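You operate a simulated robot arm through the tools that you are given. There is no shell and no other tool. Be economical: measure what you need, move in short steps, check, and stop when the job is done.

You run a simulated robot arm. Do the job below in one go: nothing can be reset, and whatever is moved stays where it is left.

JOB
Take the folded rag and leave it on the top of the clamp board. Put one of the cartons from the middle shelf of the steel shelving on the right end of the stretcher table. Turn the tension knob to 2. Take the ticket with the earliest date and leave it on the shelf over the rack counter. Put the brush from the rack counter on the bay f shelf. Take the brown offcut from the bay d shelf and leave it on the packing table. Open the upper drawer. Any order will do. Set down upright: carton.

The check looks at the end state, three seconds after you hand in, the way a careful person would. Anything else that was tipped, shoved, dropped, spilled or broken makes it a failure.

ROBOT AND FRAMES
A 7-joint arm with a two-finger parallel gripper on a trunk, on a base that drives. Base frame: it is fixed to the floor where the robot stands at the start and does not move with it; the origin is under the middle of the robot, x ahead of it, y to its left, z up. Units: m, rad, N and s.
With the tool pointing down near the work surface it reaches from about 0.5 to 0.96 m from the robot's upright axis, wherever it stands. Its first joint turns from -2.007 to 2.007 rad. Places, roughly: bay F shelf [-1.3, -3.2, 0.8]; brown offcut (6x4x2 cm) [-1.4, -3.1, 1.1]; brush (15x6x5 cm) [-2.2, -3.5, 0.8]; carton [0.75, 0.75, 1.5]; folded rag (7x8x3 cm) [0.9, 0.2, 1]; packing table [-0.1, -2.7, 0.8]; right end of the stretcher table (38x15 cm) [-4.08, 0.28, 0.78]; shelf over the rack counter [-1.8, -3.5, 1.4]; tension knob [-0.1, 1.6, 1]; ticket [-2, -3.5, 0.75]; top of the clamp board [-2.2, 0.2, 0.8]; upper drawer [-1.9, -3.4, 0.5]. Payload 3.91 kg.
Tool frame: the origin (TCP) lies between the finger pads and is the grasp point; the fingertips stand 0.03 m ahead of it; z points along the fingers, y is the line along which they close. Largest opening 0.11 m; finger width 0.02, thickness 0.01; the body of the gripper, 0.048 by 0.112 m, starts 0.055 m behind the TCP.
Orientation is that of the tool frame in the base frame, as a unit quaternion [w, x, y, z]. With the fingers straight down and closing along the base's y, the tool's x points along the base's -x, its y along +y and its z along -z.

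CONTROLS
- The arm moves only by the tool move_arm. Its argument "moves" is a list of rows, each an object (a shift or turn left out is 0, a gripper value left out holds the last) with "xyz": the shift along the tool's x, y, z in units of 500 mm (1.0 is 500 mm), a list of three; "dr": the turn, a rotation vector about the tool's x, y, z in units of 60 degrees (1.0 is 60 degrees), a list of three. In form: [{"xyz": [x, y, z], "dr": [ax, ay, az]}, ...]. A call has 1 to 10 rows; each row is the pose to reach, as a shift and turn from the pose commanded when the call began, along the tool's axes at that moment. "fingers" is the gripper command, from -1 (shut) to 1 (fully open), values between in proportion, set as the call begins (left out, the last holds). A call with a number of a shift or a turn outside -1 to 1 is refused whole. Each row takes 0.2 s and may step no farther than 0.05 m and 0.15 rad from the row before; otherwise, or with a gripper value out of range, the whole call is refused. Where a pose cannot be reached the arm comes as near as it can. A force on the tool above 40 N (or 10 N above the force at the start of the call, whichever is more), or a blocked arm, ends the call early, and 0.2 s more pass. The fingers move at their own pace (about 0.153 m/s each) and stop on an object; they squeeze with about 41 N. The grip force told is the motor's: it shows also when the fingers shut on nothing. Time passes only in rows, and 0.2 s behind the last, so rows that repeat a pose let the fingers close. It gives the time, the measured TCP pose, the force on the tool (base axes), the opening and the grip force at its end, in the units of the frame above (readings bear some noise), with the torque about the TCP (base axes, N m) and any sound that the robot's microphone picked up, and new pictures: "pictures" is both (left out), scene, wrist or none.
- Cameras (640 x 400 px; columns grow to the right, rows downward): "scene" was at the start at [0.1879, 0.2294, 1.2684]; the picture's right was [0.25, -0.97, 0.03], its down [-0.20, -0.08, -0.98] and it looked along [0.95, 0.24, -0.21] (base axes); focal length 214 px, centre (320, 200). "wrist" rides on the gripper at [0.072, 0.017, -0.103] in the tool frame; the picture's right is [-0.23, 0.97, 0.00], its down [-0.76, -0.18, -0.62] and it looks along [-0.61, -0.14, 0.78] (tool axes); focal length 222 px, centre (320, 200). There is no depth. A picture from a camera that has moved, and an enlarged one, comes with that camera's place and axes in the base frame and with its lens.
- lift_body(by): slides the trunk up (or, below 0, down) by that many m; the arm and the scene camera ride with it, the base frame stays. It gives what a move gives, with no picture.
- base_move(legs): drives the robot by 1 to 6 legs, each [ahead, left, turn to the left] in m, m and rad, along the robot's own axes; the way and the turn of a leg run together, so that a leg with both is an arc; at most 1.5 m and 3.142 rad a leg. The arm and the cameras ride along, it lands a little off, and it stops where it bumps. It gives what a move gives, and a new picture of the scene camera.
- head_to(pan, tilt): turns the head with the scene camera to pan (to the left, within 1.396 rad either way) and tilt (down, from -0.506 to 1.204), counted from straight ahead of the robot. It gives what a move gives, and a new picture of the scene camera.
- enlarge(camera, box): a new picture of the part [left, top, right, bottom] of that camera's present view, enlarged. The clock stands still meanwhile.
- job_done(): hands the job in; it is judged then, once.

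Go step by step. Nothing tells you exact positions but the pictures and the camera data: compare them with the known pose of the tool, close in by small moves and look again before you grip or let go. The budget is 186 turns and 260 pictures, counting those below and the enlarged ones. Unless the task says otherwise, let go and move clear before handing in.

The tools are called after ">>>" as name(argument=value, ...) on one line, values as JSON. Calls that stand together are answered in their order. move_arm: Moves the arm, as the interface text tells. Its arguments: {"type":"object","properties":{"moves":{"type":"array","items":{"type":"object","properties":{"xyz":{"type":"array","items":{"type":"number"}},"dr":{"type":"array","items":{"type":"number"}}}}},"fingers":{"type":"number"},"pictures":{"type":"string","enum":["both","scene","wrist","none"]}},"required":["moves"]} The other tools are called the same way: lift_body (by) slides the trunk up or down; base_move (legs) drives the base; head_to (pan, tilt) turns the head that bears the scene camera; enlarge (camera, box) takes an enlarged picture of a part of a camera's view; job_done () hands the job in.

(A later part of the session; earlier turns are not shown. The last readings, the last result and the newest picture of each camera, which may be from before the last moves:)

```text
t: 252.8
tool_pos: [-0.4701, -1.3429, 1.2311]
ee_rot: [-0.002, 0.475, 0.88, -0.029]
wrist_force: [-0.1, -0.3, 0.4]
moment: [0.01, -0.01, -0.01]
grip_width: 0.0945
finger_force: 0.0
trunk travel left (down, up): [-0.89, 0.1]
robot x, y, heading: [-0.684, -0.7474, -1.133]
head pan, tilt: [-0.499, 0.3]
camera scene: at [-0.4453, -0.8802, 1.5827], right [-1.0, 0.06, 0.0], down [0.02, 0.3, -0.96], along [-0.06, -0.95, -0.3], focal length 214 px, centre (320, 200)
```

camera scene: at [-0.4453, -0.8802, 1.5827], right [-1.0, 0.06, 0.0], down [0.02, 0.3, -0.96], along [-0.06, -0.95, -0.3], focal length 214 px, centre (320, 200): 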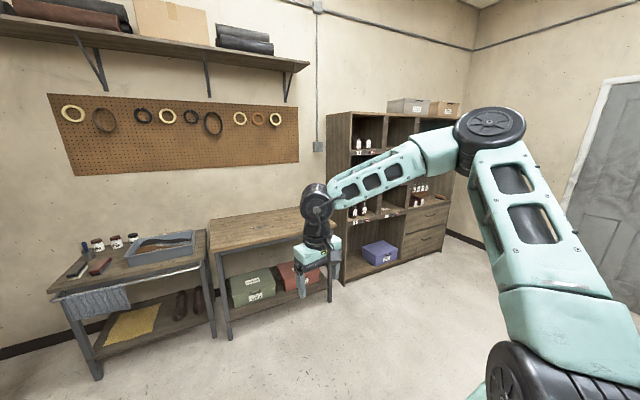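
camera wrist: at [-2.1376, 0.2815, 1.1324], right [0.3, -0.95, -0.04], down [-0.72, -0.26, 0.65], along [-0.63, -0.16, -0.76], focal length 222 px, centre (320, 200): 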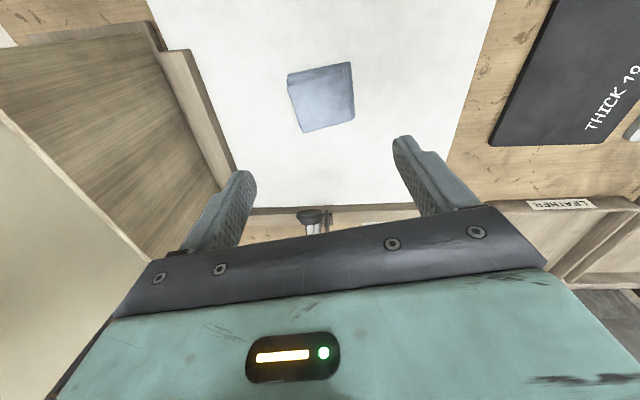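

>>> base_move(legs=[[0.6, -1.0, -0.03], [0.15, -0.5, 0]])

>>> head_to(pan=0.1, tilt=0.4)

>>> head_to(pan=-0.6, tilt=0.4)

```text
t: 261.4
tool_pos: [-1.554, -2.6437, 1.2306]
ee_rot: [-0.001, 0.491, 0.871, -0.03]
wrist_force: [-0.8, 0.1, 0.6]
moment: [0.0, 0.03, -0.01]
grip_width: 0.0945
finger_force: 0.0
trunk travel left (down, up): [-0.89, 0.1]
robot x, y, heading: [-1.7464, -2.0406, -1.166]
head pan, tilt: [-0.499, 0.3]
camera scene: at [-1.5128, -2.1811, 1.5828], right [-1.0, 0.1, 0.0], down [0.03, 0.29, -0.96], along [-0.09, -0.95, -0.3], focal length 214 px, centre (320, 200)
```

scene: 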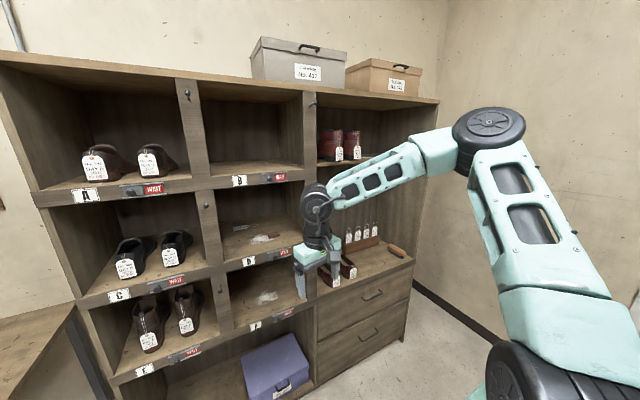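

```text
t: 262.4
tool_pos: [-1.5541, -2.6429, 1.2319]
ee_rot: [-0.002, 0.49, 0.871, -0.029]
wrist_force: [0.0, -0.5, 0.2]
moment: [0.01, -0.01, 0.01]
grip_width: 0.0944
finger_force: 0.1
trunk travel left (down, up): [-0.89, 0.1]
robot x, y, heading: [-1.7492, -2.0361, -1.173]
head pan, tilt: [0.099, 0.4]
camera scene: at [-1.4593, -2.1696, 1.5735], right [-0.88, -0.48, 0.0], down [-0.19, 0.34, -0.92], along [0.44, -0.81, -0.39], focal length 214 px, centre (320, 200)
```

scene: 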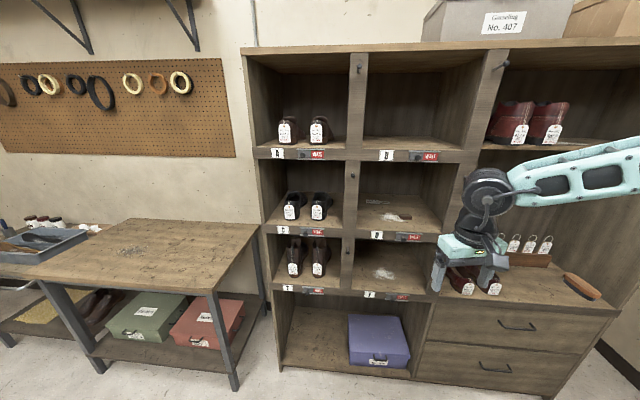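

```text
t: 263.5
tool_pos: [-1.5522, -2.6433, 1.2312]
ee_rot: [-0.002, 0.49, 0.871, -0.028]
wrist_force: [0.1, -0.2, -0.5]
moment: [0.0, 0.01, 0.02]
grip_width: 0.0946
finger_force: 0.0
trunk travel left (down, up): [-0.89, 0.1]
robot x, y, heading: [-1.744, -2.0397, -1.165]
head pan, tilt: [-0.6, 0.4]
camera scene: at [-1.522, -2.1791, 1.5735], right [-0.98, 0.2, 0.0], down [0.08, 0.38, -0.92], along [-0.18, -0.9, -0.39], focal length 214 px, centre (320, 200)
```

scene: 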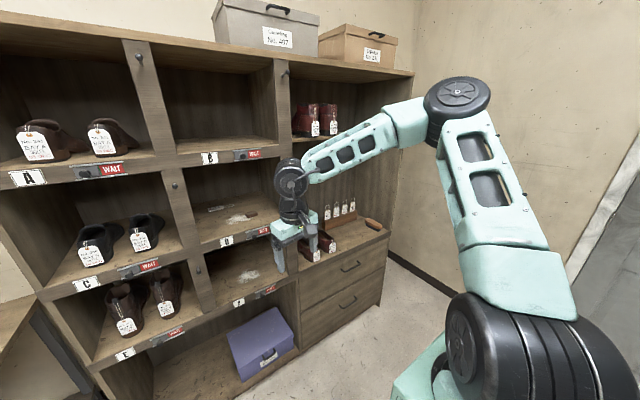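

>>> enlarge(camera="scene", box=[190, 180, 310, 300])

>>> enlarge(camera="scene", box=[290, 180, 400, 280])

```text
3.33 times, centred on (250, 240) of scene
camera zoom: at [-1.522, -2.1791, 1.5735], right [-0.98, 0.2, 0.0], down [0.08, 0.38, -0.92], along [-0.18, -0.9, -0.39], focal length 715 px, centre (553, 67)
```

zoom: 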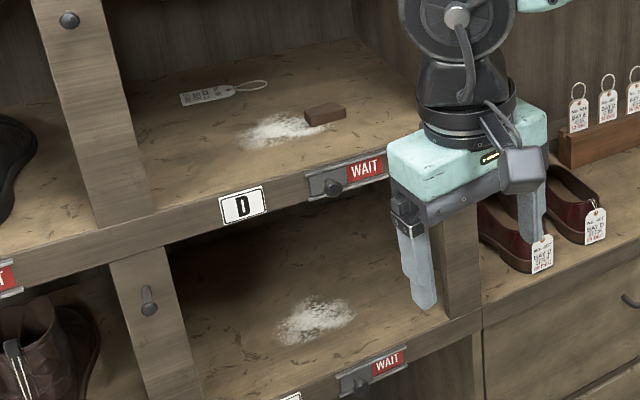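

```text
4.00 times, centred on (345, 230) of scene
camera zoom: at [-1.522, -2.1791, 1.5735], right [-0.98, 0.2, 0.0], down [0.08, 0.38, -0.92], along [-0.18, -0.9, -0.39], focal length 858 px, centre (220, 80)
```

zoom: 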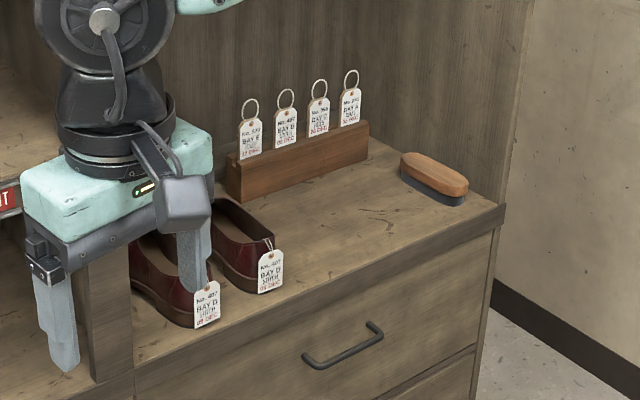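

The tickets stand in a rail on the counter, the brush lies at its right, and the brown offcut lies in bay D at about (-1.38, -3.14, 1.11). I tilt the tool to point 45° forward-down for reaching into the bay.

>>> move_arm(moves=[{"dr": [0, -0.125, 0]}, {"dr": [0, -0.25, 0]}, {"dr": [0, -0.375, 0]}, {"dr": [0, -0.5, 0]}, {"dr": [0, -0.625, 0]}, {"dr": [0, -0.75, 0]}], pictures="wrist")

>>> enlarge(camera="wrist", box=[180, 0, 460, 175])

```text
t: 264.9
tool_pos: [-1.5474, -2.6498, 1.2316]
ee_rot: [0.332, 0.442, 0.806, -0.213]
wrist_force: [0.5, 0.9, 0.8]
moment: [0.01, 0.0, 0.01]
grip_width: 0.0948
finger_force: 0.0
out of reach, approached as far as the arm can: row 6
trunk travel left (down, up): [-0.89, 0.1]
robot x, y, heading: [-1.7431, -2.0369, -1.169]
head pan, tilt: [-0.6, 0.4]
camera wrist: at [-1.5973, -2.5329, 1.2512], right [0.92, 0.38, 0.12], down [-0.07, -0.13, 0.99], along [0.39, -0.92, -0.09], focal length 222 px, centre (320, 200)
```

wrist: 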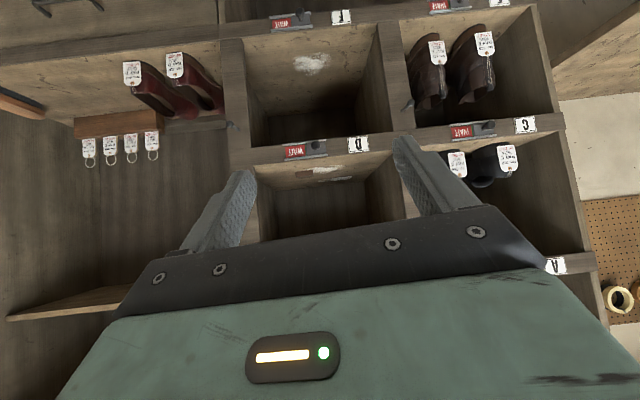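

```text
2.29 times, centred on (320, 88) of wrist
camera zoom: at [-1.5973, -2.5329, 1.2512], right [0.92, 0.38, 0.12], down [-0.07, -0.13, 0.99], along [0.39, -0.92, -0.09], focal length 508 px, centre (320, 457)
```

zoom: 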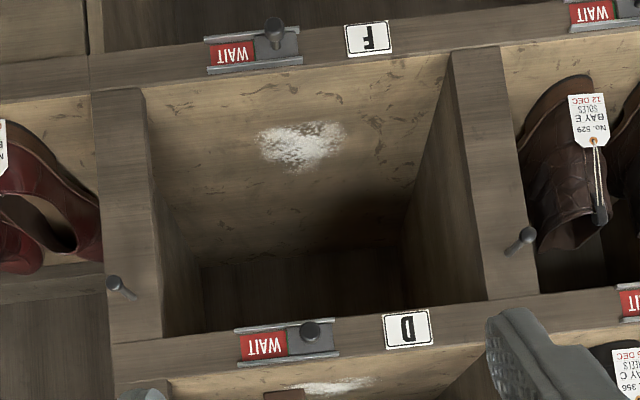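

>>> base_move(legs=[[0, 0, -0.09], [0.267, 0.046, 0]])

>>> move_arm(moves=[{"xyz": [0, 0, 0]}], pictures="wrist")

```text
t: 267.3
tool_pos: [-1.4752, -2.9071, 1.2324]
ee_rot: [0.321, 0.476, 0.786, -0.229]
wrist_force: [-1.4, -0.6, 0.0]
moment: [0.03, 0.03, -0.02]
grip_width: 0.0947
finger_force: 0.1
trunk travel left (down, up): [-0.89, 0.1]
robot x, y, heading: [-1.6188, -2.279, -1.257]
head pan, tilt: [-0.6, 0.4]
camera scene: at [-1.4086, -2.4402, 1.5735], right [-0.96, 0.28, 0.0], down [0.11, 0.37, -0.92], along [-0.26, -0.88, -0.39], focal length 214 px, centre (320, 200)
```

scene: 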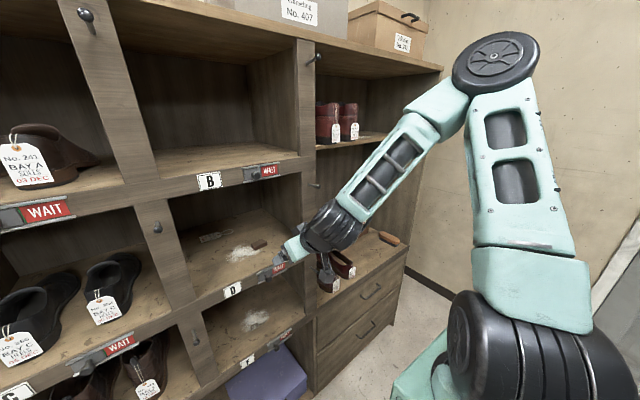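

```text
t: 267.7
tool_pos: [-1.4747, -2.9064, 1.2325]
ee_rot: [0.322, 0.476, 0.786, -0.228]
wrist_force: [0.1, 0.0, -0.5]
moment: [-0.02, -0.02, -0.01]
grip_width: 0.0943
finger_force: 0.0
trunk travel left (down, up): [-0.89, 0.1]
robot x, y, heading: [-1.6204, -2.2803, -1.261]
head pan, tilt: [-0.6, 0.4]
camera wrist: at [-1.5139, -2.7867, 1.2513], right [0.95, 0.29, 0.11], down [-0.08, -0.12, 0.99], along [0.31, -0.95, -0.09], focal length 222 px, centre (320, 200)
```

wrist: 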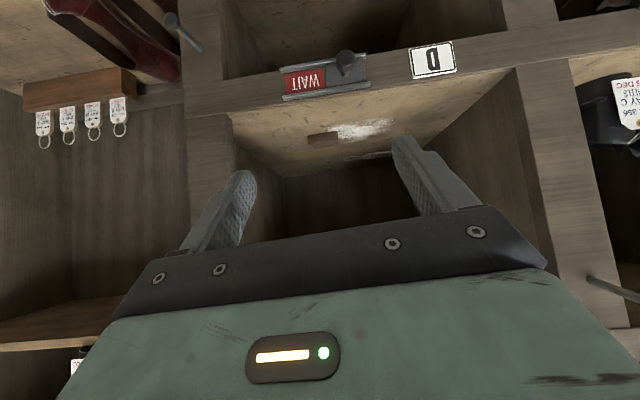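

>>> enlarge(camera="wrist", box=[270, 95, 390, 170])

>>> enlarge(camera="scene", box=[170, 200, 310, 300])

```text
5.33 times, centred on (330, 132) of wrist
camera zoom: at [-1.5139, -2.7867, 1.2513], right [0.95, 0.29, 0.11], down [-0.08, -0.12, 0.99], along [0.31, -0.95, -0.09], focal length 1185 px, centre (267, 560)
```

zoom: 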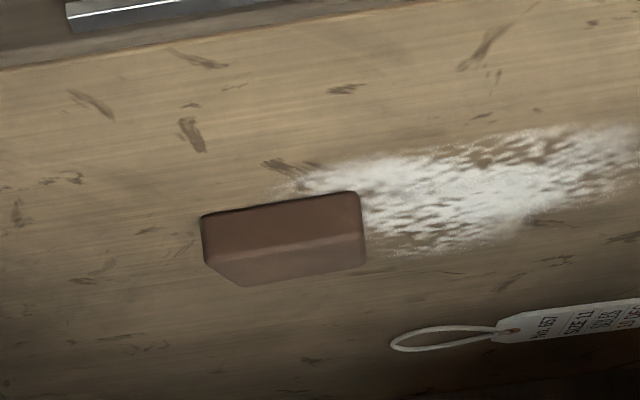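

```text
4.00 times, centred on (240, 250) of scene
camera zoom: at [-1.4086, -2.4404, 1.5735], right [-0.96, 0.28, 0.0], down [0.11, 0.37, -0.92], along [-0.26, -0.88, -0.39], focal length 858 px, centre (640, 0)
```

zoom: 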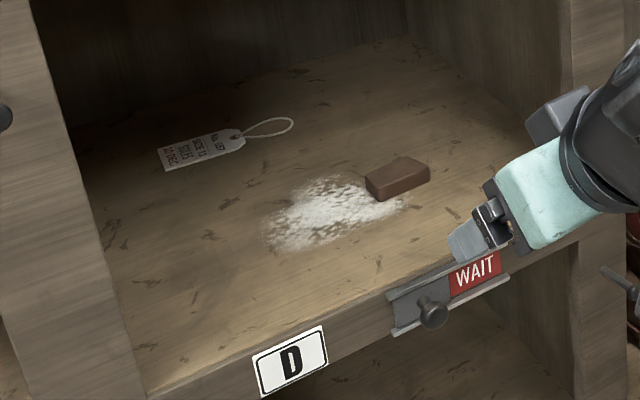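

The offcut's long side runs along the shelf, well aligned with the fingers. I lower the tool to just above shelf level and drive it in with the base.

>>> move_arm(moves=[{"xyz": [0.056, 0.004, 0.053]}, {"xyz": [0.112, 0.008, 0.107]}], pictures="none")

>>> base_move(legs=[[0.149, 0.018, 0]])

>>> move_arm(moves=[{"xyz": [0, 0, 0]}], pictures="wrist")

```text
t: 268.3
tool_pos: [-1.474, -2.912, 1.1563]
ee_rot: [0.322, 0.476, 0.786, -0.228]
wrist_force: [-0.2, -0.1, 0.2]
moment: [0.02, -0.04, 0.0]
grip_width: 0.0944
finger_force: 0.0
out of reach, approached as far as the arm can: row 1, 2
trunk travel left (down, up): [-0.89, 0.1]
robot x, y, heading: [-1.6192, -2.2789, -1.259]
head pan, tilt: [-0.6, 0.4]
```

```text
t: 269.7
tool_pos: [-1.4132, -3.0445, 1.1553]
ee_rot: [0.321, 0.478, 0.785, -0.228]
wrist_force: [1.2, 0.2, -0.4]
moment: [-0.02, -0.02, 0.02]
grip_width: 0.0948
finger_force: 0.1
trunk travel left (down, up): [-0.89, 0.1]
robot x, y, heading: [-1.5593, -2.4164, -1.263]
head pan, tilt: [-0.6, 0.4]
camera scene: at [-1.3473, -2.5737, 1.5735], right [-0.96, 0.28, 0.0], down [0.11, 0.37, -0.92], along [-0.26, -0.88, -0.39], focal length 214 px, centre (320, 200)
```

scene: 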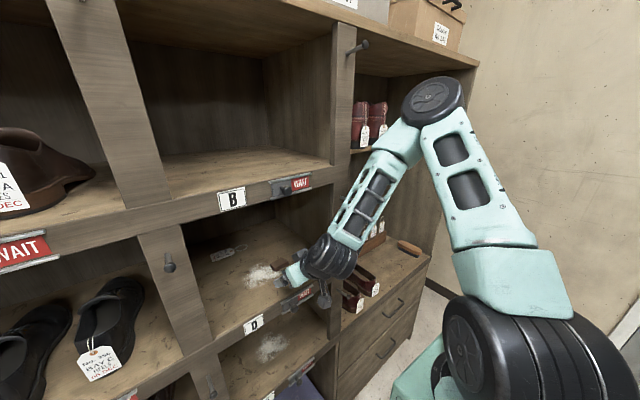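

```text
t: 270.1
tool_pos: [-1.4132, -3.0453, 1.1559]
ee_rot: [0.32, 0.478, 0.785, -0.229]
wrist_force: [0.0, -0.1, -0.4]
moment: [-0.01, 0.02, 0.03]
grip_width: 0.0948
finger_force: 0.0
trunk travel left (down, up): [-0.89, 0.1]
robot x, y, heading: [-1.5533, -2.4115, -1.26]
head pan, tilt: [-0.6, 0.4]
camera wrist: at [-1.4516, -2.9252, 1.1748], right [0.95, 0.29, 0.11], down [-0.08, -0.12, 0.99], along [0.3, -0.95, -0.09], focal length 222 px, centre (320, 200)
```

wrist: 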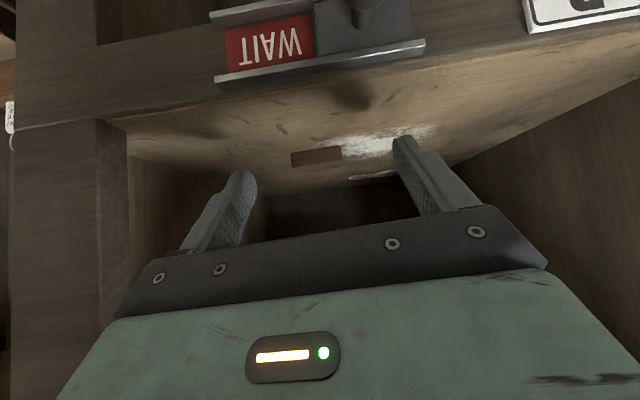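

The forearm comes down steeply toward the shelf edge above; I back out and lower the trunk while raising the arm, to flatten the forearm.

>>> base_move(legs=[[-0.15, 0, 0]])

>>> lift_body(by=-0.3)

>>> move_arm(moves=[{"xyz": [-0.065, 0, -0.062]}, {"xyz": [-0.13, 0, -0.124]}, {"xyz": [-0.195, 0, -0.186]}, {"xyz": [-0.26, 0, -0.248]}, {"xyz": [-0.325, 0, -0.31]}, {"xyz": [-0.39, 0, -0.372]}, {"xyz": [-0.434, 0, -0.414]}], pictures="scene")

```text
t: 271.4
tool_pos: [-1.46, -2.9017, 1.1571]
ee_rot: [0.32, 0.479, 0.784, -0.229]
wrist_force: [0.8, -0.4, 0.2]
moment: [-0.02, -0.02, 0.0]
grip_width: 0.0944
finger_force: 0.0
trunk travel left (down, up): [-0.89, 0.1]
robot x, y, heading: [-1.6027, -2.269, -1.261]
head pan, tilt: [-0.6, 0.4]
camera scene: at [-1.3935, -2.4314, 1.5735], right [-0.96, 0.29, 0.0], down [0.11, 0.37, -0.92], along [-0.26, -0.88, -0.39], focal length 214 px, centre (320, 200)
```

scene: 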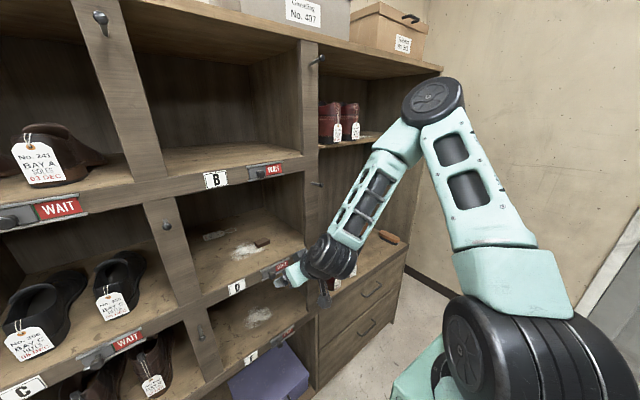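

```text
t: 274.4
tool_pos: [-1.459, -2.9016, 0.8551]
ee_rot: [0.321, 0.479, 0.785, -0.228]
wrist_force: [0.3, -0.2, -1.0]
moment: [0.02, 0.01, -0.01]
grip_width: 0.0946
finger_force: 0.1
trunk travel left (down, up): [-0.59, 0.4]
robot x, y, heading: [-1.599, -2.27, -1.261]
head pan, tilt: [-0.6, 0.4]
```

```text
t: 276.0
tool_pos: [-1.445, -2.8949, 1.1558]
ee_rot: [0.32, 0.479, 0.784, -0.229]
wrist_force: [-0.2, 0.5, -0.5]
moment: [-0.06, -0.02, 0.01]
grip_width: 0.0945
finger_force: 0.0
trunk travel left (down, up): [-0.59, 0.4]
robot x, y, heading: [-1.6042, -2.2713, -1.257]
head pan, tilt: [-0.6, 0.4]
camera scene: at [-1.3934, -2.4312, 1.2734], right [-0.96, 0.29, 0.0], down [0.11, 0.37, -0.92], along [-0.26, -0.88, -0.39], focal length 214 px, centre (320, 200)
```

scene: 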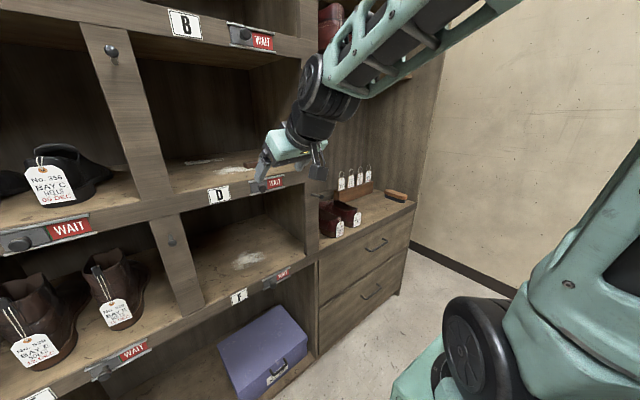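

>>> base_move(legs=[[0.19, -0.022, 0]])

>>> move_arm(moves=[{"xyz": [0, 0, 0]}], pictures="wrist")

```text
t: 277.6
tool_pos: [-1.4056, -3.0838, 1.1553]
ee_rot: [0.321, 0.477, 0.786, -0.228]
wrist_force: [0.0, -0.2, 0.5]
moment: [0.03, 0.02, 0.01]
grip_width: 0.0946
finger_force: 0.0
trunk travel left (down, up): [-0.59, 0.4]
robot x, y, heading: [-1.5685, -2.4565, -1.257]
head pan, tilt: [-0.6, 0.4]
camera scene: at [-1.3556, -2.6174, 1.2735], right [-0.96, 0.28, 0.0], down [0.11, 0.37, -0.92], along [-0.26, -0.88, -0.39], focal length 214 px, centre (320, 200)
```

scene: 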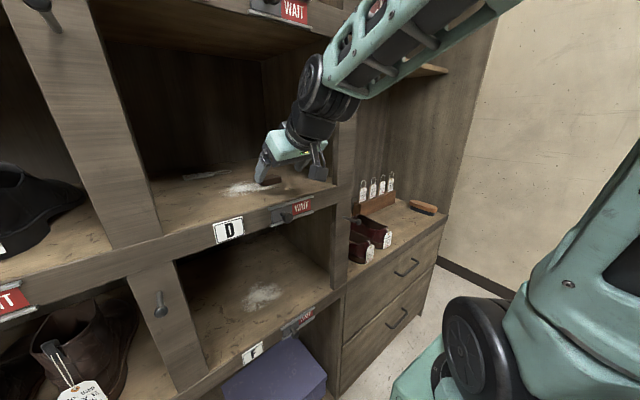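

```text
t: 278.0
tool_pos: [-1.4051, -3.0827, 1.1558]
ee_rot: [0.322, 0.476, 0.786, -0.228]
wrist_force: [-0.6, 0.1, -0.8]
moment: [-0.04, 0.03, -0.02]
grip_width: 0.0945
finger_force: 0.0
trunk travel left (down, up): [-0.59, 0.4]
robot x, y, heading: [-1.5644, -2.4569, -1.259]
head pan, tilt: [-0.6, 0.4]
camera wrist: at [-1.4435, -2.9627, 1.174], right [0.95, 0.29, 0.11], down [-0.08, -0.12, 0.99], along [0.3, -0.95, -0.09], focal length 222 px, centre (320, 200)
```

wrist: 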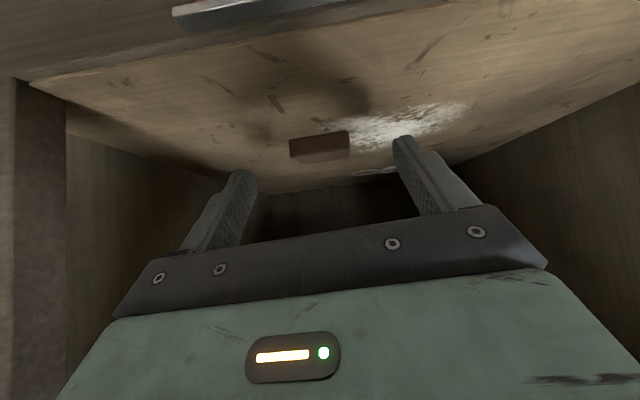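

>>> move_arm(moves=[{"xyz": [-0.048, -0.004, 0.05]}, {"xyz": [-0.096, -0.008, 0.101]}, {"xyz": [-0.07, -0.006, 0.127]}], pictures="both")

```text
t: 278.8
tool_pos: [-1.3776, -3.148, 1.1383]
ee_rot: [0.322, 0.477, 0.785, -0.228]
wrist_force: [-0.5, 0.7, -0.4]
moment: [-0.01, 0.02, -0.02]
grip_width: 0.0947
finger_force: 0.1
trunk travel left (down, up): [-0.59, 0.4]
robot x, y, heading: [-1.5651, -2.4565, -1.259]
head pan, tilt: [-0.6, 0.4]
camera scene: at [-1.3555, -2.6171, 1.2735], right [-0.96, 0.28, 0.0], down [0.11, 0.37, -0.92], along [-0.26, -0.88, -0.39], focal length 214 px, centre (320, 200)
camera wrist: at [-1.4163, -3.0267, 1.1567], right [0.95, 0.29, 0.11], down [-0.08, -0.12, 0.99], along [0.3, -0.95, -0.09], focal length 222 px, centre (320, 200)
```

scene: 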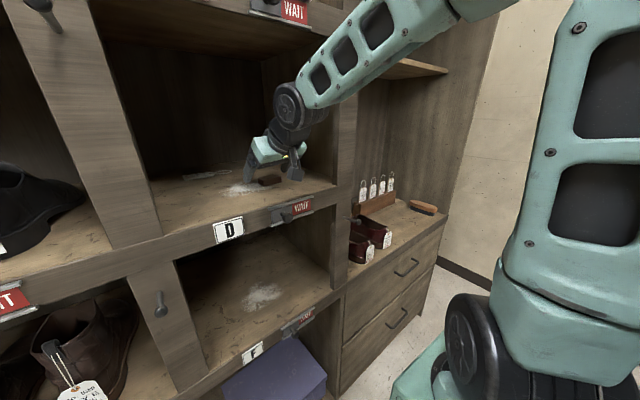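
wrist: 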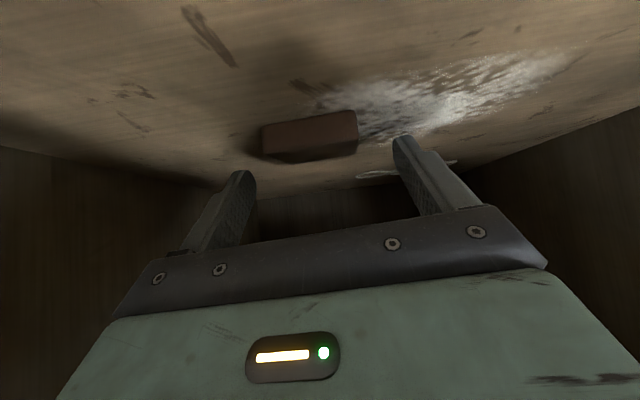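

>>> move_arm(moves=[{"xyz": [0.006, 0, 0.006]}, {"xyz": [0.012, 0, 0.011]}], pictures="none")

>>> move_arm(moves=[{"xyz": [0, 0, 0]}, {"xyz": [0, 0, 0]}, {"xyz": [0, 0, 0]}], fingers=-1, pictures="wrist")

```text
t: 279.4
tool_pos: [-1.3791, -3.1464, 1.1309]
ee_rot: [0.321, 0.478, 0.785, -0.23]
wrist_force: [-0.1, 2.7, 7.1]
moment: [0.16, -0.3, 0.15]
grip_width: 0.0945
finger_force: 0.1
trunk travel left (down, up): [-0.59, 0.4]
robot x, y, heading: [-1.5659, -2.4557, -1.259]
head pan, tilt: [-0.6, 0.4]
```

```text
t: 280.2
tool_pos: [-1.3791, -3.1471, 1.129]
ee_rot: [0.32, 0.477, 0.786, -0.228]
wrist_force: [0.9, 0.7, 1.9]
moment: [-0.05, -0.01, -0.01]
grip_width: 0.0476
finger_force: 41.1
trunk travel left (down, up): [-0.59, 0.4]
robot x, y, heading: [-1.5663, -2.4578, -1.253]
head pan, tilt: [-0.6, 0.4]
camera wrist: at [-1.4177, -3.0267, 1.148], right [0.95, 0.29, 0.11], down [-0.08, -0.12, 0.99], along [0.3, -0.95, -0.09], focal length 222 px, centre (320, 200)
```

wrist: 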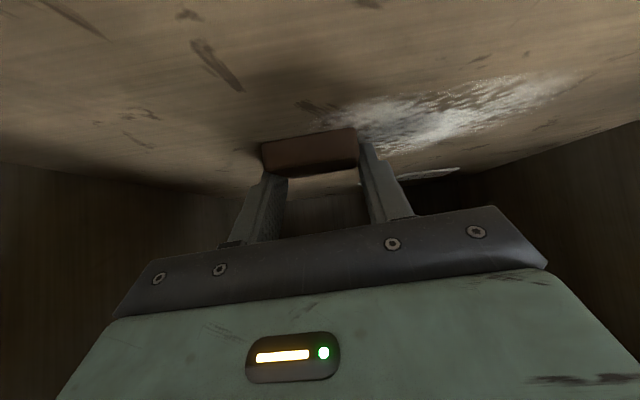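

>>> move_arm(moves=[{"xyz": [-0.029, 0, -0.028]}, {"xyz": [-0.05, 0, -0.048]}, {"xyz": [-0.05, 0, -0.048]}], pictures="both")

```text
t: 281.0
tool_pos: [-1.3762, -3.1471, 1.1636]
ee_rot: [0.321, 0.477, 0.786, -0.228]
wrist_force: [-0.2, 0.6, -0.3]
moment: [-0.01, 0.01, 0.02]
grip_width: 0.0475
finger_force: 41.2
trunk travel left (down, up): [-0.59, 0.4]
robot x, y, heading: [-1.5682, -2.4567, -1.258]
head pan, tilt: [-0.6, 0.4]
camera scene: at [-1.3556, -2.6174, 1.2735], right [-0.96, 0.28, 0.0], down [0.11, 0.37, -0.92], along [-0.26, -0.88, -0.39], focal length 214 px, centre (320, 200)
camera wrist: at [-1.4147, -3.0273, 1.1826], right [0.95, 0.29, 0.11], down [-0.08, -0.12, 0.99], along [0.3, -0.95, -0.09], focal length 222 px, centre (320, 200)
```

scene: 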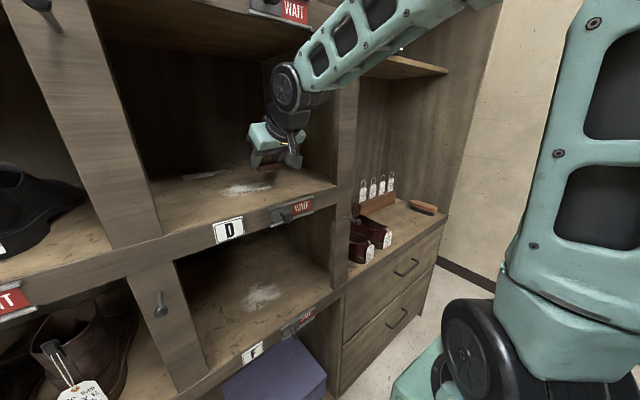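
wrist: 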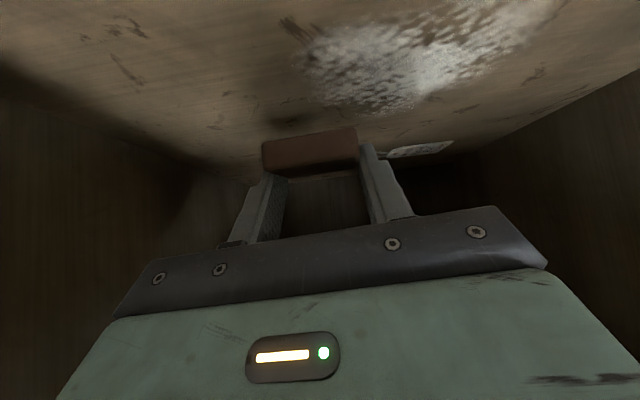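

The offcut is held. I back out and slide left toward the packing table.

>>> base_move(legs=[[-0.35, 0, 0], [0, 0, 0.09], [0, 1.3, 0]])

>>> head_to(pan=0.0, tilt=0.5)

```text
t: 289.9
tool_pos: [-0.2296, -2.2837, 1.1641]
ee_rot: [0.33, 0.443, 0.805, -0.214]
wrist_force: [-0.7, -0.4, -0.3]
moment: [-0.04, -0.02, -0.01]
grip_width: 0.0467
finger_force: 40.8
trunk travel left (down, up): [-0.59, 0.4]
robot x, y, heading: [-0.4794, -1.6109, -1.168]
head pan, tilt: [-0.6, 0.4]
camera scene: at [-0.2538, -1.754, 1.2735], right [-0.98, 0.2, 0.0], down [0.08, 0.38, -0.92], along [-0.18, -0.9, -0.39], focal length 214 px, centre (320, 200)
```

scene: 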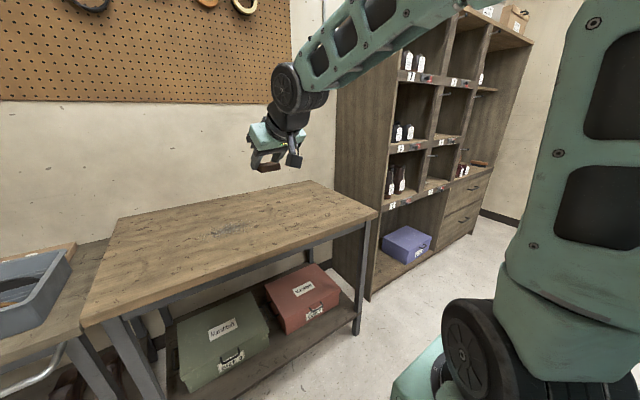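

```text
t: 290.9
tool_pos: [-0.2291, -2.2839, 1.163]
ee_rot: [0.331, 0.443, 0.805, -0.213]
wrist_force: [0.5, -0.3, -0.1]
moment: [0.0, -0.05, 0.06]
grip_width: 0.0464
finger_force: 40.7
trunk travel left (down, up): [-0.59, 0.4]
robot x, y, heading: [-0.4734, -1.6152, -1.173]
head pan, tilt: [0.0, 0.499]
camera scene: at [-0.2, -1.7471, 1.2644], right [-0.92, -0.39, 0.0], down [-0.19, 0.44, -0.88], along [0.34, -0.81, -0.48], focal length 214 px, centre (320, 200)
```

scene: 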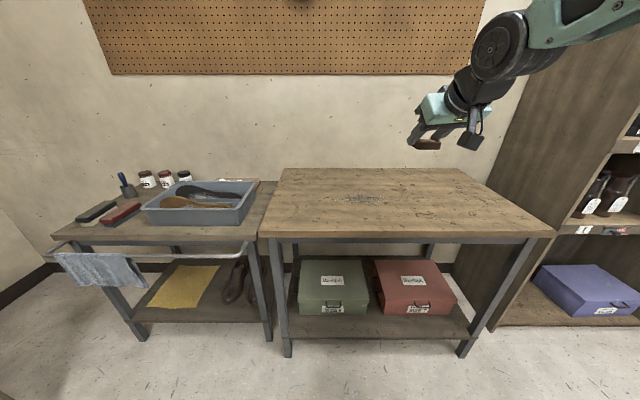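

>>> base_move(legs=[[0.34, 0, 0]])

>>> lift_body(by=-0.28)

>>> head_to(pan=-0.3, tilt=0.4)

```text
t: 293.1
tool_pos: [-0.1023, -2.6025, 1.1635]
ee_rot: [0.331, 0.446, 0.803, -0.216]
wrist_force: [0.4, -0.1, 0.3]
moment: [0.0, 0.02, 0.01]
grip_width: 0.0464
finger_force: 41.5
trunk travel left (down, up): [-0.59, 0.4]
robot x, y, heading: [-0.3441, -1.9276, -1.181]
head pan, tilt: [0.0, 0.499]
camera scene: at [-0.0686, -2.0664, 1.2643], right [-0.92, -0.38, 0.0], down [-0.18, 0.44, -0.88], along [0.34, -0.81, -0.48], focal length 214 px, centre (320, 200)
```

scene: 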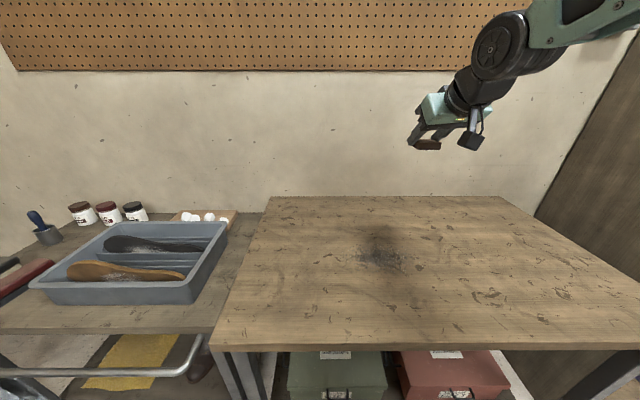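

```text
t: 296.0
tool_pos: [-0.1017, -2.6034, 0.8841]
ee_rot: [0.33, 0.446, 0.804, -0.215]
wrist_force: [-0.8, 0.0, -0.2]
moment: [0.02, -0.02, 0.01]
grip_width: 0.0459
finger_force: 41.3
trunk travel left (down, up): [-0.31, 0.68]
robot x, y, heading: [-0.349, -1.9293, -1.179]
head pan, tilt: [0.0, 0.499]
```

```text
t: 296.8
tool_pos: [-0.1017, -2.6036, 0.8841]
ee_rot: [0.331, 0.446, 0.803, -0.215]
wrist_force: [0.4, 0.2, -0.2]
moment: [-0.01, 0.02, -0.01]
grip_width: 0.0462
finger_force: 41.3
trunk travel left (down, up): [-0.31, 0.68]
robot x, y, heading: [-0.3394, -1.9299, -1.181]
head pan, tilt: [-0.3, 0.4]
camera scene: at [-0.0948, -2.0745, 0.9935], right [-1.0, -0.09, 0.0], down [-0.04, 0.39, -0.92], along [0.08, -0.92, -0.39], focal length 214 px, centre (320, 200)
```

scene: 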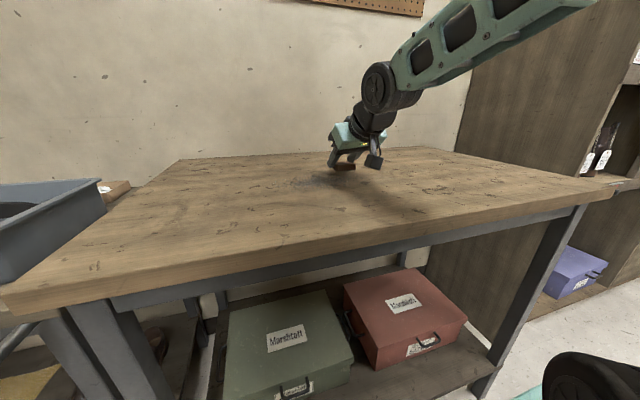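

>>> lift_body(by=-0.03)

>>> move_arm(moves=[{"xyz": [0.008, 0, 0.007]}, {"xyz": [0.016, 0, 0.014]}, {"xyz": [0.024, 0, 0.021]}, {"xyz": [0.032, 0, 0.028]}, {"xyz": [0.04, 0, 0.035]}], pictures="none")

```text
t: 297.3
tool_pos: [-0.1016, -2.6048, 0.8701]
ee_rot: [0.338, 0.442, 0.8, -0.223]
wrist_force: [1.0, -2.5, 10.2]
moment: [0.02, 0.12, 0.01]
grip_width: 0.0462
finger_force: 41.0
trunk travel left (down, up): [-0.287, 0.703]
robot x, y, heading: [-0.3434, -1.9277, -1.176]
head pan, tilt: [-0.3, 0.4]
stopped: the force on the tool passed its limit at 49 N (the readings are from after the stop); the commanded pose is now the measured one
```

```text
t: 297.8
tool_pos: [-0.0995, -2.6052, 0.8701]
ee_rot: [0.344, 0.44, 0.798, -0.227]
wrist_force: [-0.3, -0.1, 12.4]
moment: [0.07, 0.15, 0.01]
grip_width: 0.0463
finger_force: 41.0
trunk travel left (down, up): [-0.287, 0.703]
robot x, y, heading: [-0.3429, -1.9335, -1.182]
head pan, tilt: [-0.3, 0.4]
stopped in row 2: the force on the tool passed its limit at 44 N (the readings are from after the stop); the commanded pose is now the measured one
```

>>> move_arm(moves=[{"xyz": [-0.004, 0, -0.003]}, {"xyz": [-0.004, 0, -0.003]}], fingers=0.2, pictures="none")

>>> move_arm(moves=[{"xyz": [0, 0, -0.08]}, {"xyz": [0, 0, -0.17]}, {"xyz": [0, 0, -0.26]}], pictures="scene")

```text
t: 298.4
tool_pos: [-0.0981, -2.6055, 0.869]
ee_rot: [0.342, 0.441, 0.799, -0.225]
wrist_force: [-0.4, -0.7, -0.5]
moment: [0.02, 0.01, -0.01]
grip_width: 0.066
finger_force: 0.0
trunk travel left (down, up): [-0.287, 0.703]
robot x, y, heading: [-0.3468, -1.9302, -1.182]
head pan, tilt: [-0.3, 0.4]
```

```text
t: 299.2
tool_pos: [-0.1411, -2.5228, 0.9545]
ee_rot: [0.343, 0.442, 0.797, -0.227]
wrist_force: [-0.8, -0.4, 0.3]
moment: [0.0, 0.0, -0.01]
grip_width: 0.0658
finger_force: 0.2
out of reach, approached as far as the arm can: row 3
trunk travel left (down, up): [-0.287, 0.703]
robot x, y, heading: [-0.3415, -1.9282, -1.177]
head pan, tilt: [-0.3, 0.4]
camera scene: at [-0.0945, -2.0742, 0.9709], right [-1.0, -0.09, 0.0], down [-0.04, 0.39, -0.92], along [0.08, -0.92, -0.39], focal length 214 px, centre (320, 200)
```

scene: 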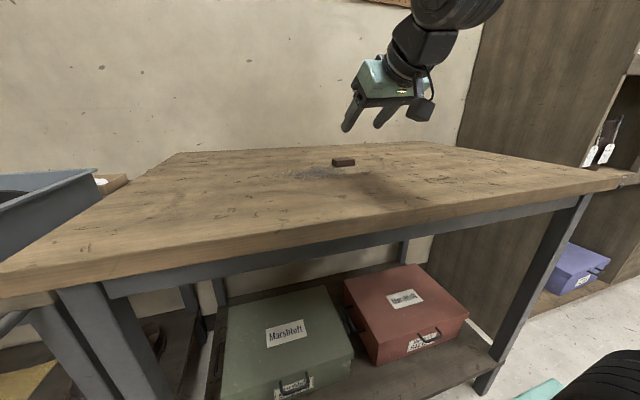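

The offcut lies on the packing table. Next the rack counter: I raise the trunk, back off and slide right.

>>> lift_body(by=0.3)

>>> base_move(legs=[[-0.4, 0, 0.01], [0, -1.0, 0], [0, -0.95, 0]])

>>> head_to(pan=-0.1, tilt=0.4)

```text
t: 302.2
tool_pos: [-0.1434, -2.5232, 1.2535]
ee_rot: [0.343, 0.441, 0.798, -0.225]
wrist_force: [-0.3, 0.1, -0.9]
moment: [0.01, 0.0, -0.01]
grip_width: 0.0659
finger_force: 0.0
trunk travel left (down, up): [-0.587, 0.403]
robot x, y, heading: [-0.3444, -1.9321, -1.179]
head pan, tilt: [-0.3, 0.4]
```

```text
t: 314.2
tool_pos: [-2.0934, -2.9221, 1.2528]
ee_rot: [0.344, 0.434, 0.803, -0.222]
wrist_force: [0.8, 0.1, 0.7]
moment: [-0.01, 0.03, 0.0]
grip_width: 0.0662
finger_force: 0.0
trunk travel left (down, up): [-0.587, 0.403]
robot x, y, heading: [-2.3091, -2.3298, -1.161]
head pan, tilt: [-0.3, 0.4]
camera scene: at [-2.0548, -2.4736, 1.2709], right [-0.99, -0.11, 0.0], down [-0.04, 0.39, -0.92], along [0.1, -0.92, -0.39], focal length 214 px, centre (320, 200)
```

scene: 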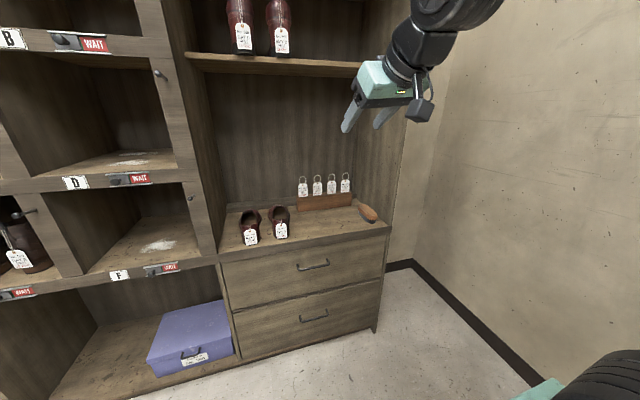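

```text
t: 314.9
tool_pos: [-2.0929, -2.9242, 1.254]
ee_rot: [0.345, 0.433, 0.803, -0.222]
wrist_force: [0.5, 0.4, -0.2]
moment: [0.01, 0.02, -0.02]
grip_width: 0.0659
finger_force: 0.0
trunk travel left (down, up): [-0.587, 0.403]
robot x, y, heading: [-2.3078, -2.3357, -1.162]
head pan, tilt: [-0.099, 0.4]
camera scene: at [-2.0367, -2.4698, 1.2708], right [-0.95, -0.31, 0.0], down [-0.12, 0.37, -0.92], along [0.28, -0.88, -0.39], focal length 214 px, centre (320, 200)
```

scene: 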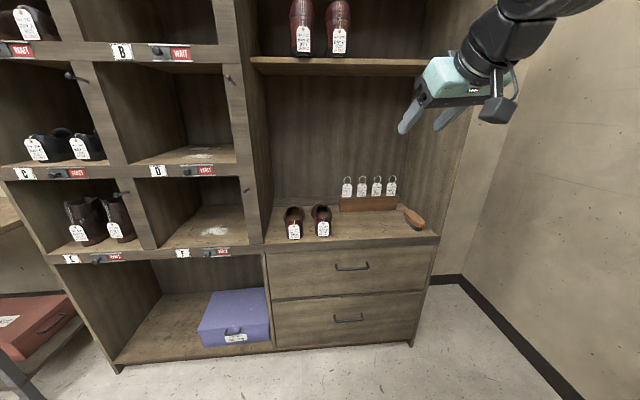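

>>> enlarge(camera="scene", box=[335, 170, 435, 232])

>>> enlarge(camera="scene", box=[338, 172, 402, 212])

```text
6.40 times, centred on (385, 201) of scene
camera zoom: at [-2.0367, -2.4698, 1.2708], right [-0.95, -0.31, 0.0], down [-0.12, 0.37, -0.92], along [0.28, -0.88, -0.39], focal length 1373 px, centre (-96, 194)
```

zoom: 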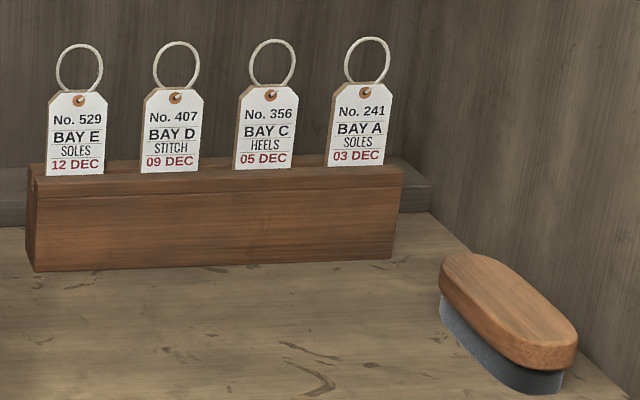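

```text
10.00 times, centred on (370, 192) of scene
camera zoom: at [-2.0367, -2.4698, 1.2708], right [-0.95, -0.31, 0.0], down [-0.12, 0.37, -0.92], along [0.28, -0.88, -0.39], focal length 2145 px, centre (-180, 280)
```

zoom: 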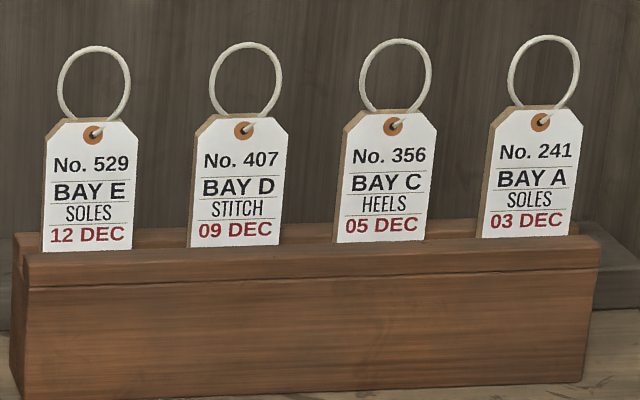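

The earliest date is 03 DEC (No. 241, rightmost ticket), at about (-2.07, -3.62, 0.874). I flatten the tool pitch, lower the trunk and approach that ticket.

>>> move_arm(moves=[{"dr": [0, -0.11, 0]}, {"dr": [0, -0.22, 0]}, {"dr": [0, -0.33, 0]}, {"dr": [0, -0.43, 0]}], fingers=0.45, pictures="none")

>>> lift_body(by=-0.35)

>>> base_move(legs=[[0, 0, -0.1], [0.3, -0.144, 0]])

>>> move_arm(moves=[{"xyz": [0, 0, 0]}], pictures="wrist")

```text
t: 315.9
tool_pos: [-2.0866, -2.9593, 1.2349]
ee_rot: [0.506, 0.377, 0.715, -0.302]
wrist_force: [1.4, 0.9, 0.0]
moment: [-0.01, 0.01, -0.09]
grip_width: 0.0795
finger_force: 0.1
out of reach, approached as far as the arm can: row 1, 2, 3, 4
trunk travel left (down, up): [-0.587, 0.403]
robot x, y, heading: [-2.3066, -2.3314, -1.154]
head pan, tilt: [-0.099, 0.4]
```

```text
t: 319.3
tool_pos: [-2.0781, -2.9625, 0.8795]
ee_rot: [0.5, 0.379, 0.717, -0.304]
wrist_force: [0.1, -0.9, 0.3]
moment: [0.0, -0.01, 0.03]
grip_width: 0.0798
finger_force: 0.0
trunk travel left (down, up): [-0.237, 0.753]
robot x, y, heading: [-2.3053, -2.3352, -1.161]
head pan, tilt: [-0.099, 0.4]
```

```text
t: 322.0
tool_pos: [-2.1822, -3.3108, 0.8795]
ee_rot: [0.484, 0.413, 0.698, -0.327]
wrist_force: [0.0, 0.5, 1.1]
moment: [0.02, 0.0, -0.01]
grip_width: 0.08
finger_force: 0.2
trunk travel left (down, up): [-0.237, 0.753]
robot x, y, heading: [-2.3471, -2.663, -1.255]
head pan, tilt: [-0.099, 0.4]
camera scene: at [-2.0935, -2.8272, 0.9202], right [-0.98, -0.22, 0.0], down [-0.08, 0.38, -0.92], along [0.2, -0.9, -0.39], focal length 214 px, centre (320, 200)
```

scene: 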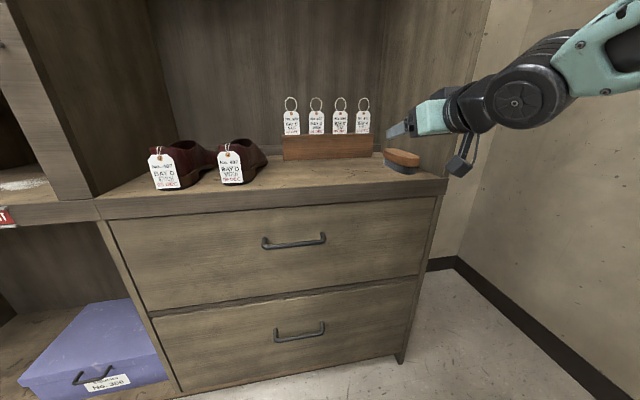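

```text
t: 322.4
tool_pos: [-2.183, -3.3111, 0.8795]
ee_rot: [0.484, 0.415, 0.698, -0.327]
wrist_force: [0.2, -0.1, -0.3]
moment: [-0.02, -0.01, 0.02]
grip_width: 0.0797
finger_force: 0.1
trunk travel left (down, up): [-0.237, 0.753]
robot x, y, heading: [-2.3518, -2.6625, -1.253]
head pan, tilt: [-0.099, 0.4]
camera wrist: at [-2.2227, -3.1959, 0.8434], right [0.91, 0.37, 0.16], down [-0.27, 0.26, 0.93], along [0.3, -0.89, 0.33], focal length 222 px, centre (320, 200)
```

wrist: 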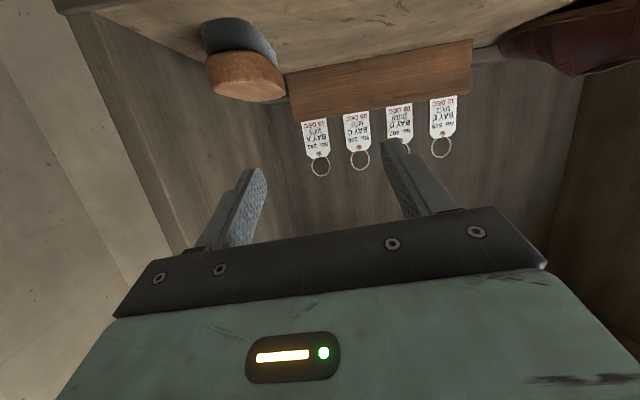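

The ticket is at (-2.070, -3.608, 0.878). I pitch the tool to 30° so the camera clears the brush, and close half the distance.

>>> move_arm(moves=[{"xyz": [0, 0, 0], "dr": [0, 0.1, 0]}, {"xyz": [0, 0, 0], "dr": [0, 0.19, 0]}], fingers=0.27, pictures="none")

>>> move_arm(moves=[{"xyz": [-0.07, -0.02, 0.06]}, {"xyz": [-0.14, -0.04, 0.12]}, {"xyz": [-0.21, -0.05, 0.18]}, {"xyz": [-0.26, -0.056, 0.25]}, {"xyz": [-0.29, -0.06, 0.32]}], pictures="wrist")

```text
t: 323.0
tool_pos: [-2.1824, -3.3082, 0.8825]
ee_rot: [0.413, 0.443, 0.742, -0.286]
wrist_force: [-0.2, -0.9, -0.4]
moment: [0.02, 0.02, 0.0]
grip_width: 0.0701
finger_force: 0.1
trunk travel left (down, up): [-0.237, 0.753]
robot x, y, heading: [-2.3553, -2.6649, -1.251]
head pan, tilt: [-0.099, 0.4]
```

```text
t: 324.2
tool_pos: [-2.1127, -3.512, 0.9301]
ee_rot: [0.414, 0.442, 0.742, -0.286]
wrist_force: [0.0, 0.7, 0.3]
moment: [0.01, 0.01, 0.02]
grip_width: 0.0698
finger_force: 0.1
trunk travel left (down, up): [-0.237, 0.753]
robot x, y, heading: [-2.3521, -2.6675, -1.254]
head pan, tilt: [-0.099, 0.4]
camera wrist: at [-2.1533, -3.3907, 0.9179], right [0.93, 0.34, 0.14], down [-0.18, 0.09, 0.98], along [0.32, -0.94, 0.15], focal length 222 px, centre (320, 200)
```

wrist: 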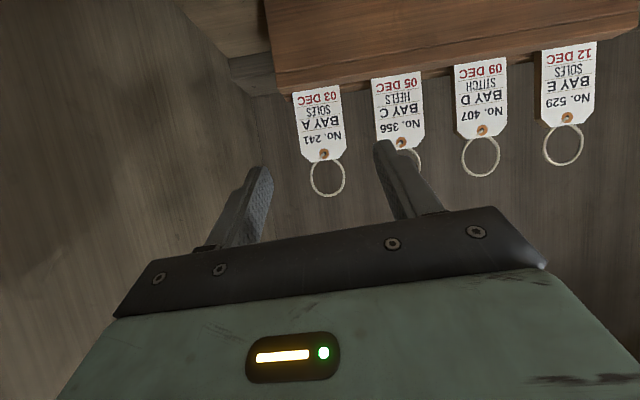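

>>> move_arm(moves=[{"xyz": [-0.003, 0, 0.07]}, {"xyz": [-0.006, -0.001, 0.14]}, {"xyz": [-0.01, -0.002, 0.195]}], pictures="wrist")

```text
t: 325.0
tool_pos: [-2.0761, -3.5881, 0.8877]
ee_rot: [0.414, 0.443, 0.742, -0.286]
wrist_force: [0.1, -0.7, 0.6]
moment: [0.05, 0.01, 0.0]
grip_width: 0.0702
finger_force: 0.0
trunk travel left (down, up): [-0.237, 0.753]
robot x, y, heading: [-2.3467, -2.6632, -1.252]
head pan, tilt: [-0.099, 0.4]
camera wrist: at [-2.1177, -3.4686, 0.8745], right [0.93, 0.34, 0.14], down [-0.18, 0.09, 0.98], along [0.32, -0.94, 0.15], focal length 222 px, centre (320, 200)
```

wrist: 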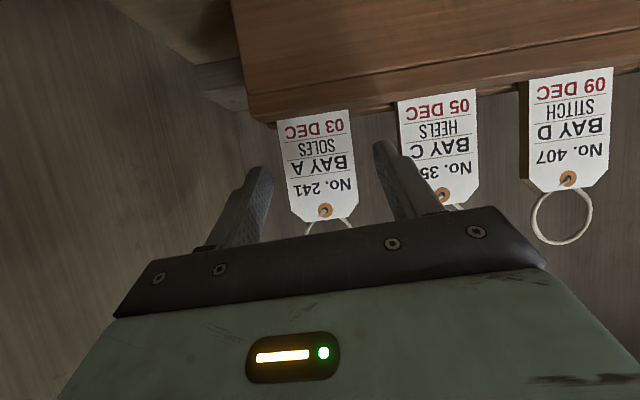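

>>> move_arm(moves=[{"xyz": [-0.01, 0, 0.02]}, {"xyz": [-0.015, 0, 0.042]}], pictures="none")

>>> move_arm(moves=[{"xyz": [0, 0, 0]}, {"xyz": [0, 0, 0]}], fingers=-1, pictures="wrist")

```text
t: 325.6
tool_pos: [-2.0679, -3.6078, 0.8808]
ee_rot: [0.414, 0.444, 0.742, -0.285]
wrist_force: [-1.3, -0.6, 0.0]
moment: [0.04, 0.02, 0.01]
grip_width: 0.07
finger_force: 0.1
trunk travel left (down, up): [-0.237, 0.753]
robot x, y, heading: [-2.3564, -2.664, -1.251]
head pan, tilt: [-0.099, 0.4]
```

```text
t: 326.2
tool_pos: [-2.0673, -3.6094, 0.8808]
ee_rot: [0.413, 0.443, 0.743, -0.285]
wrist_force: [0.3, 0.5, -0.6]
moment: [0.0, 0.0, 0.03]
grip_width: 0.0468
finger_force: 40.6
trunk travel left (down, up): [-0.237, 0.753]
robot x, y, heading: [-2.3519, -2.6631, -1.254]
head pan, tilt: [-0.099, 0.4]
camera wrist: at [-2.1081, -3.4887, 0.8691], right [0.93, 0.34, 0.14], down [-0.18, 0.09, 0.98], along [0.32, -0.94, 0.15], focal length 222 px, centre (320, 200)
```

wrist: 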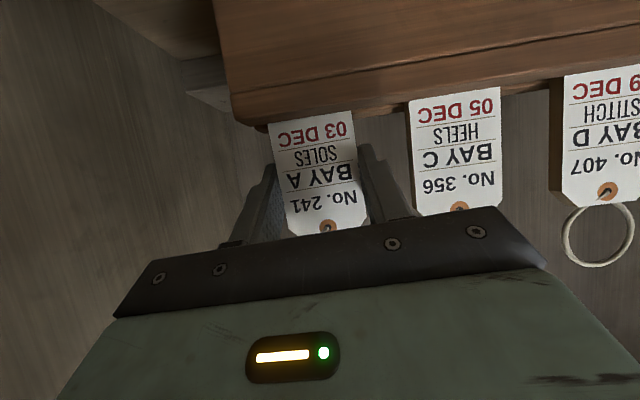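

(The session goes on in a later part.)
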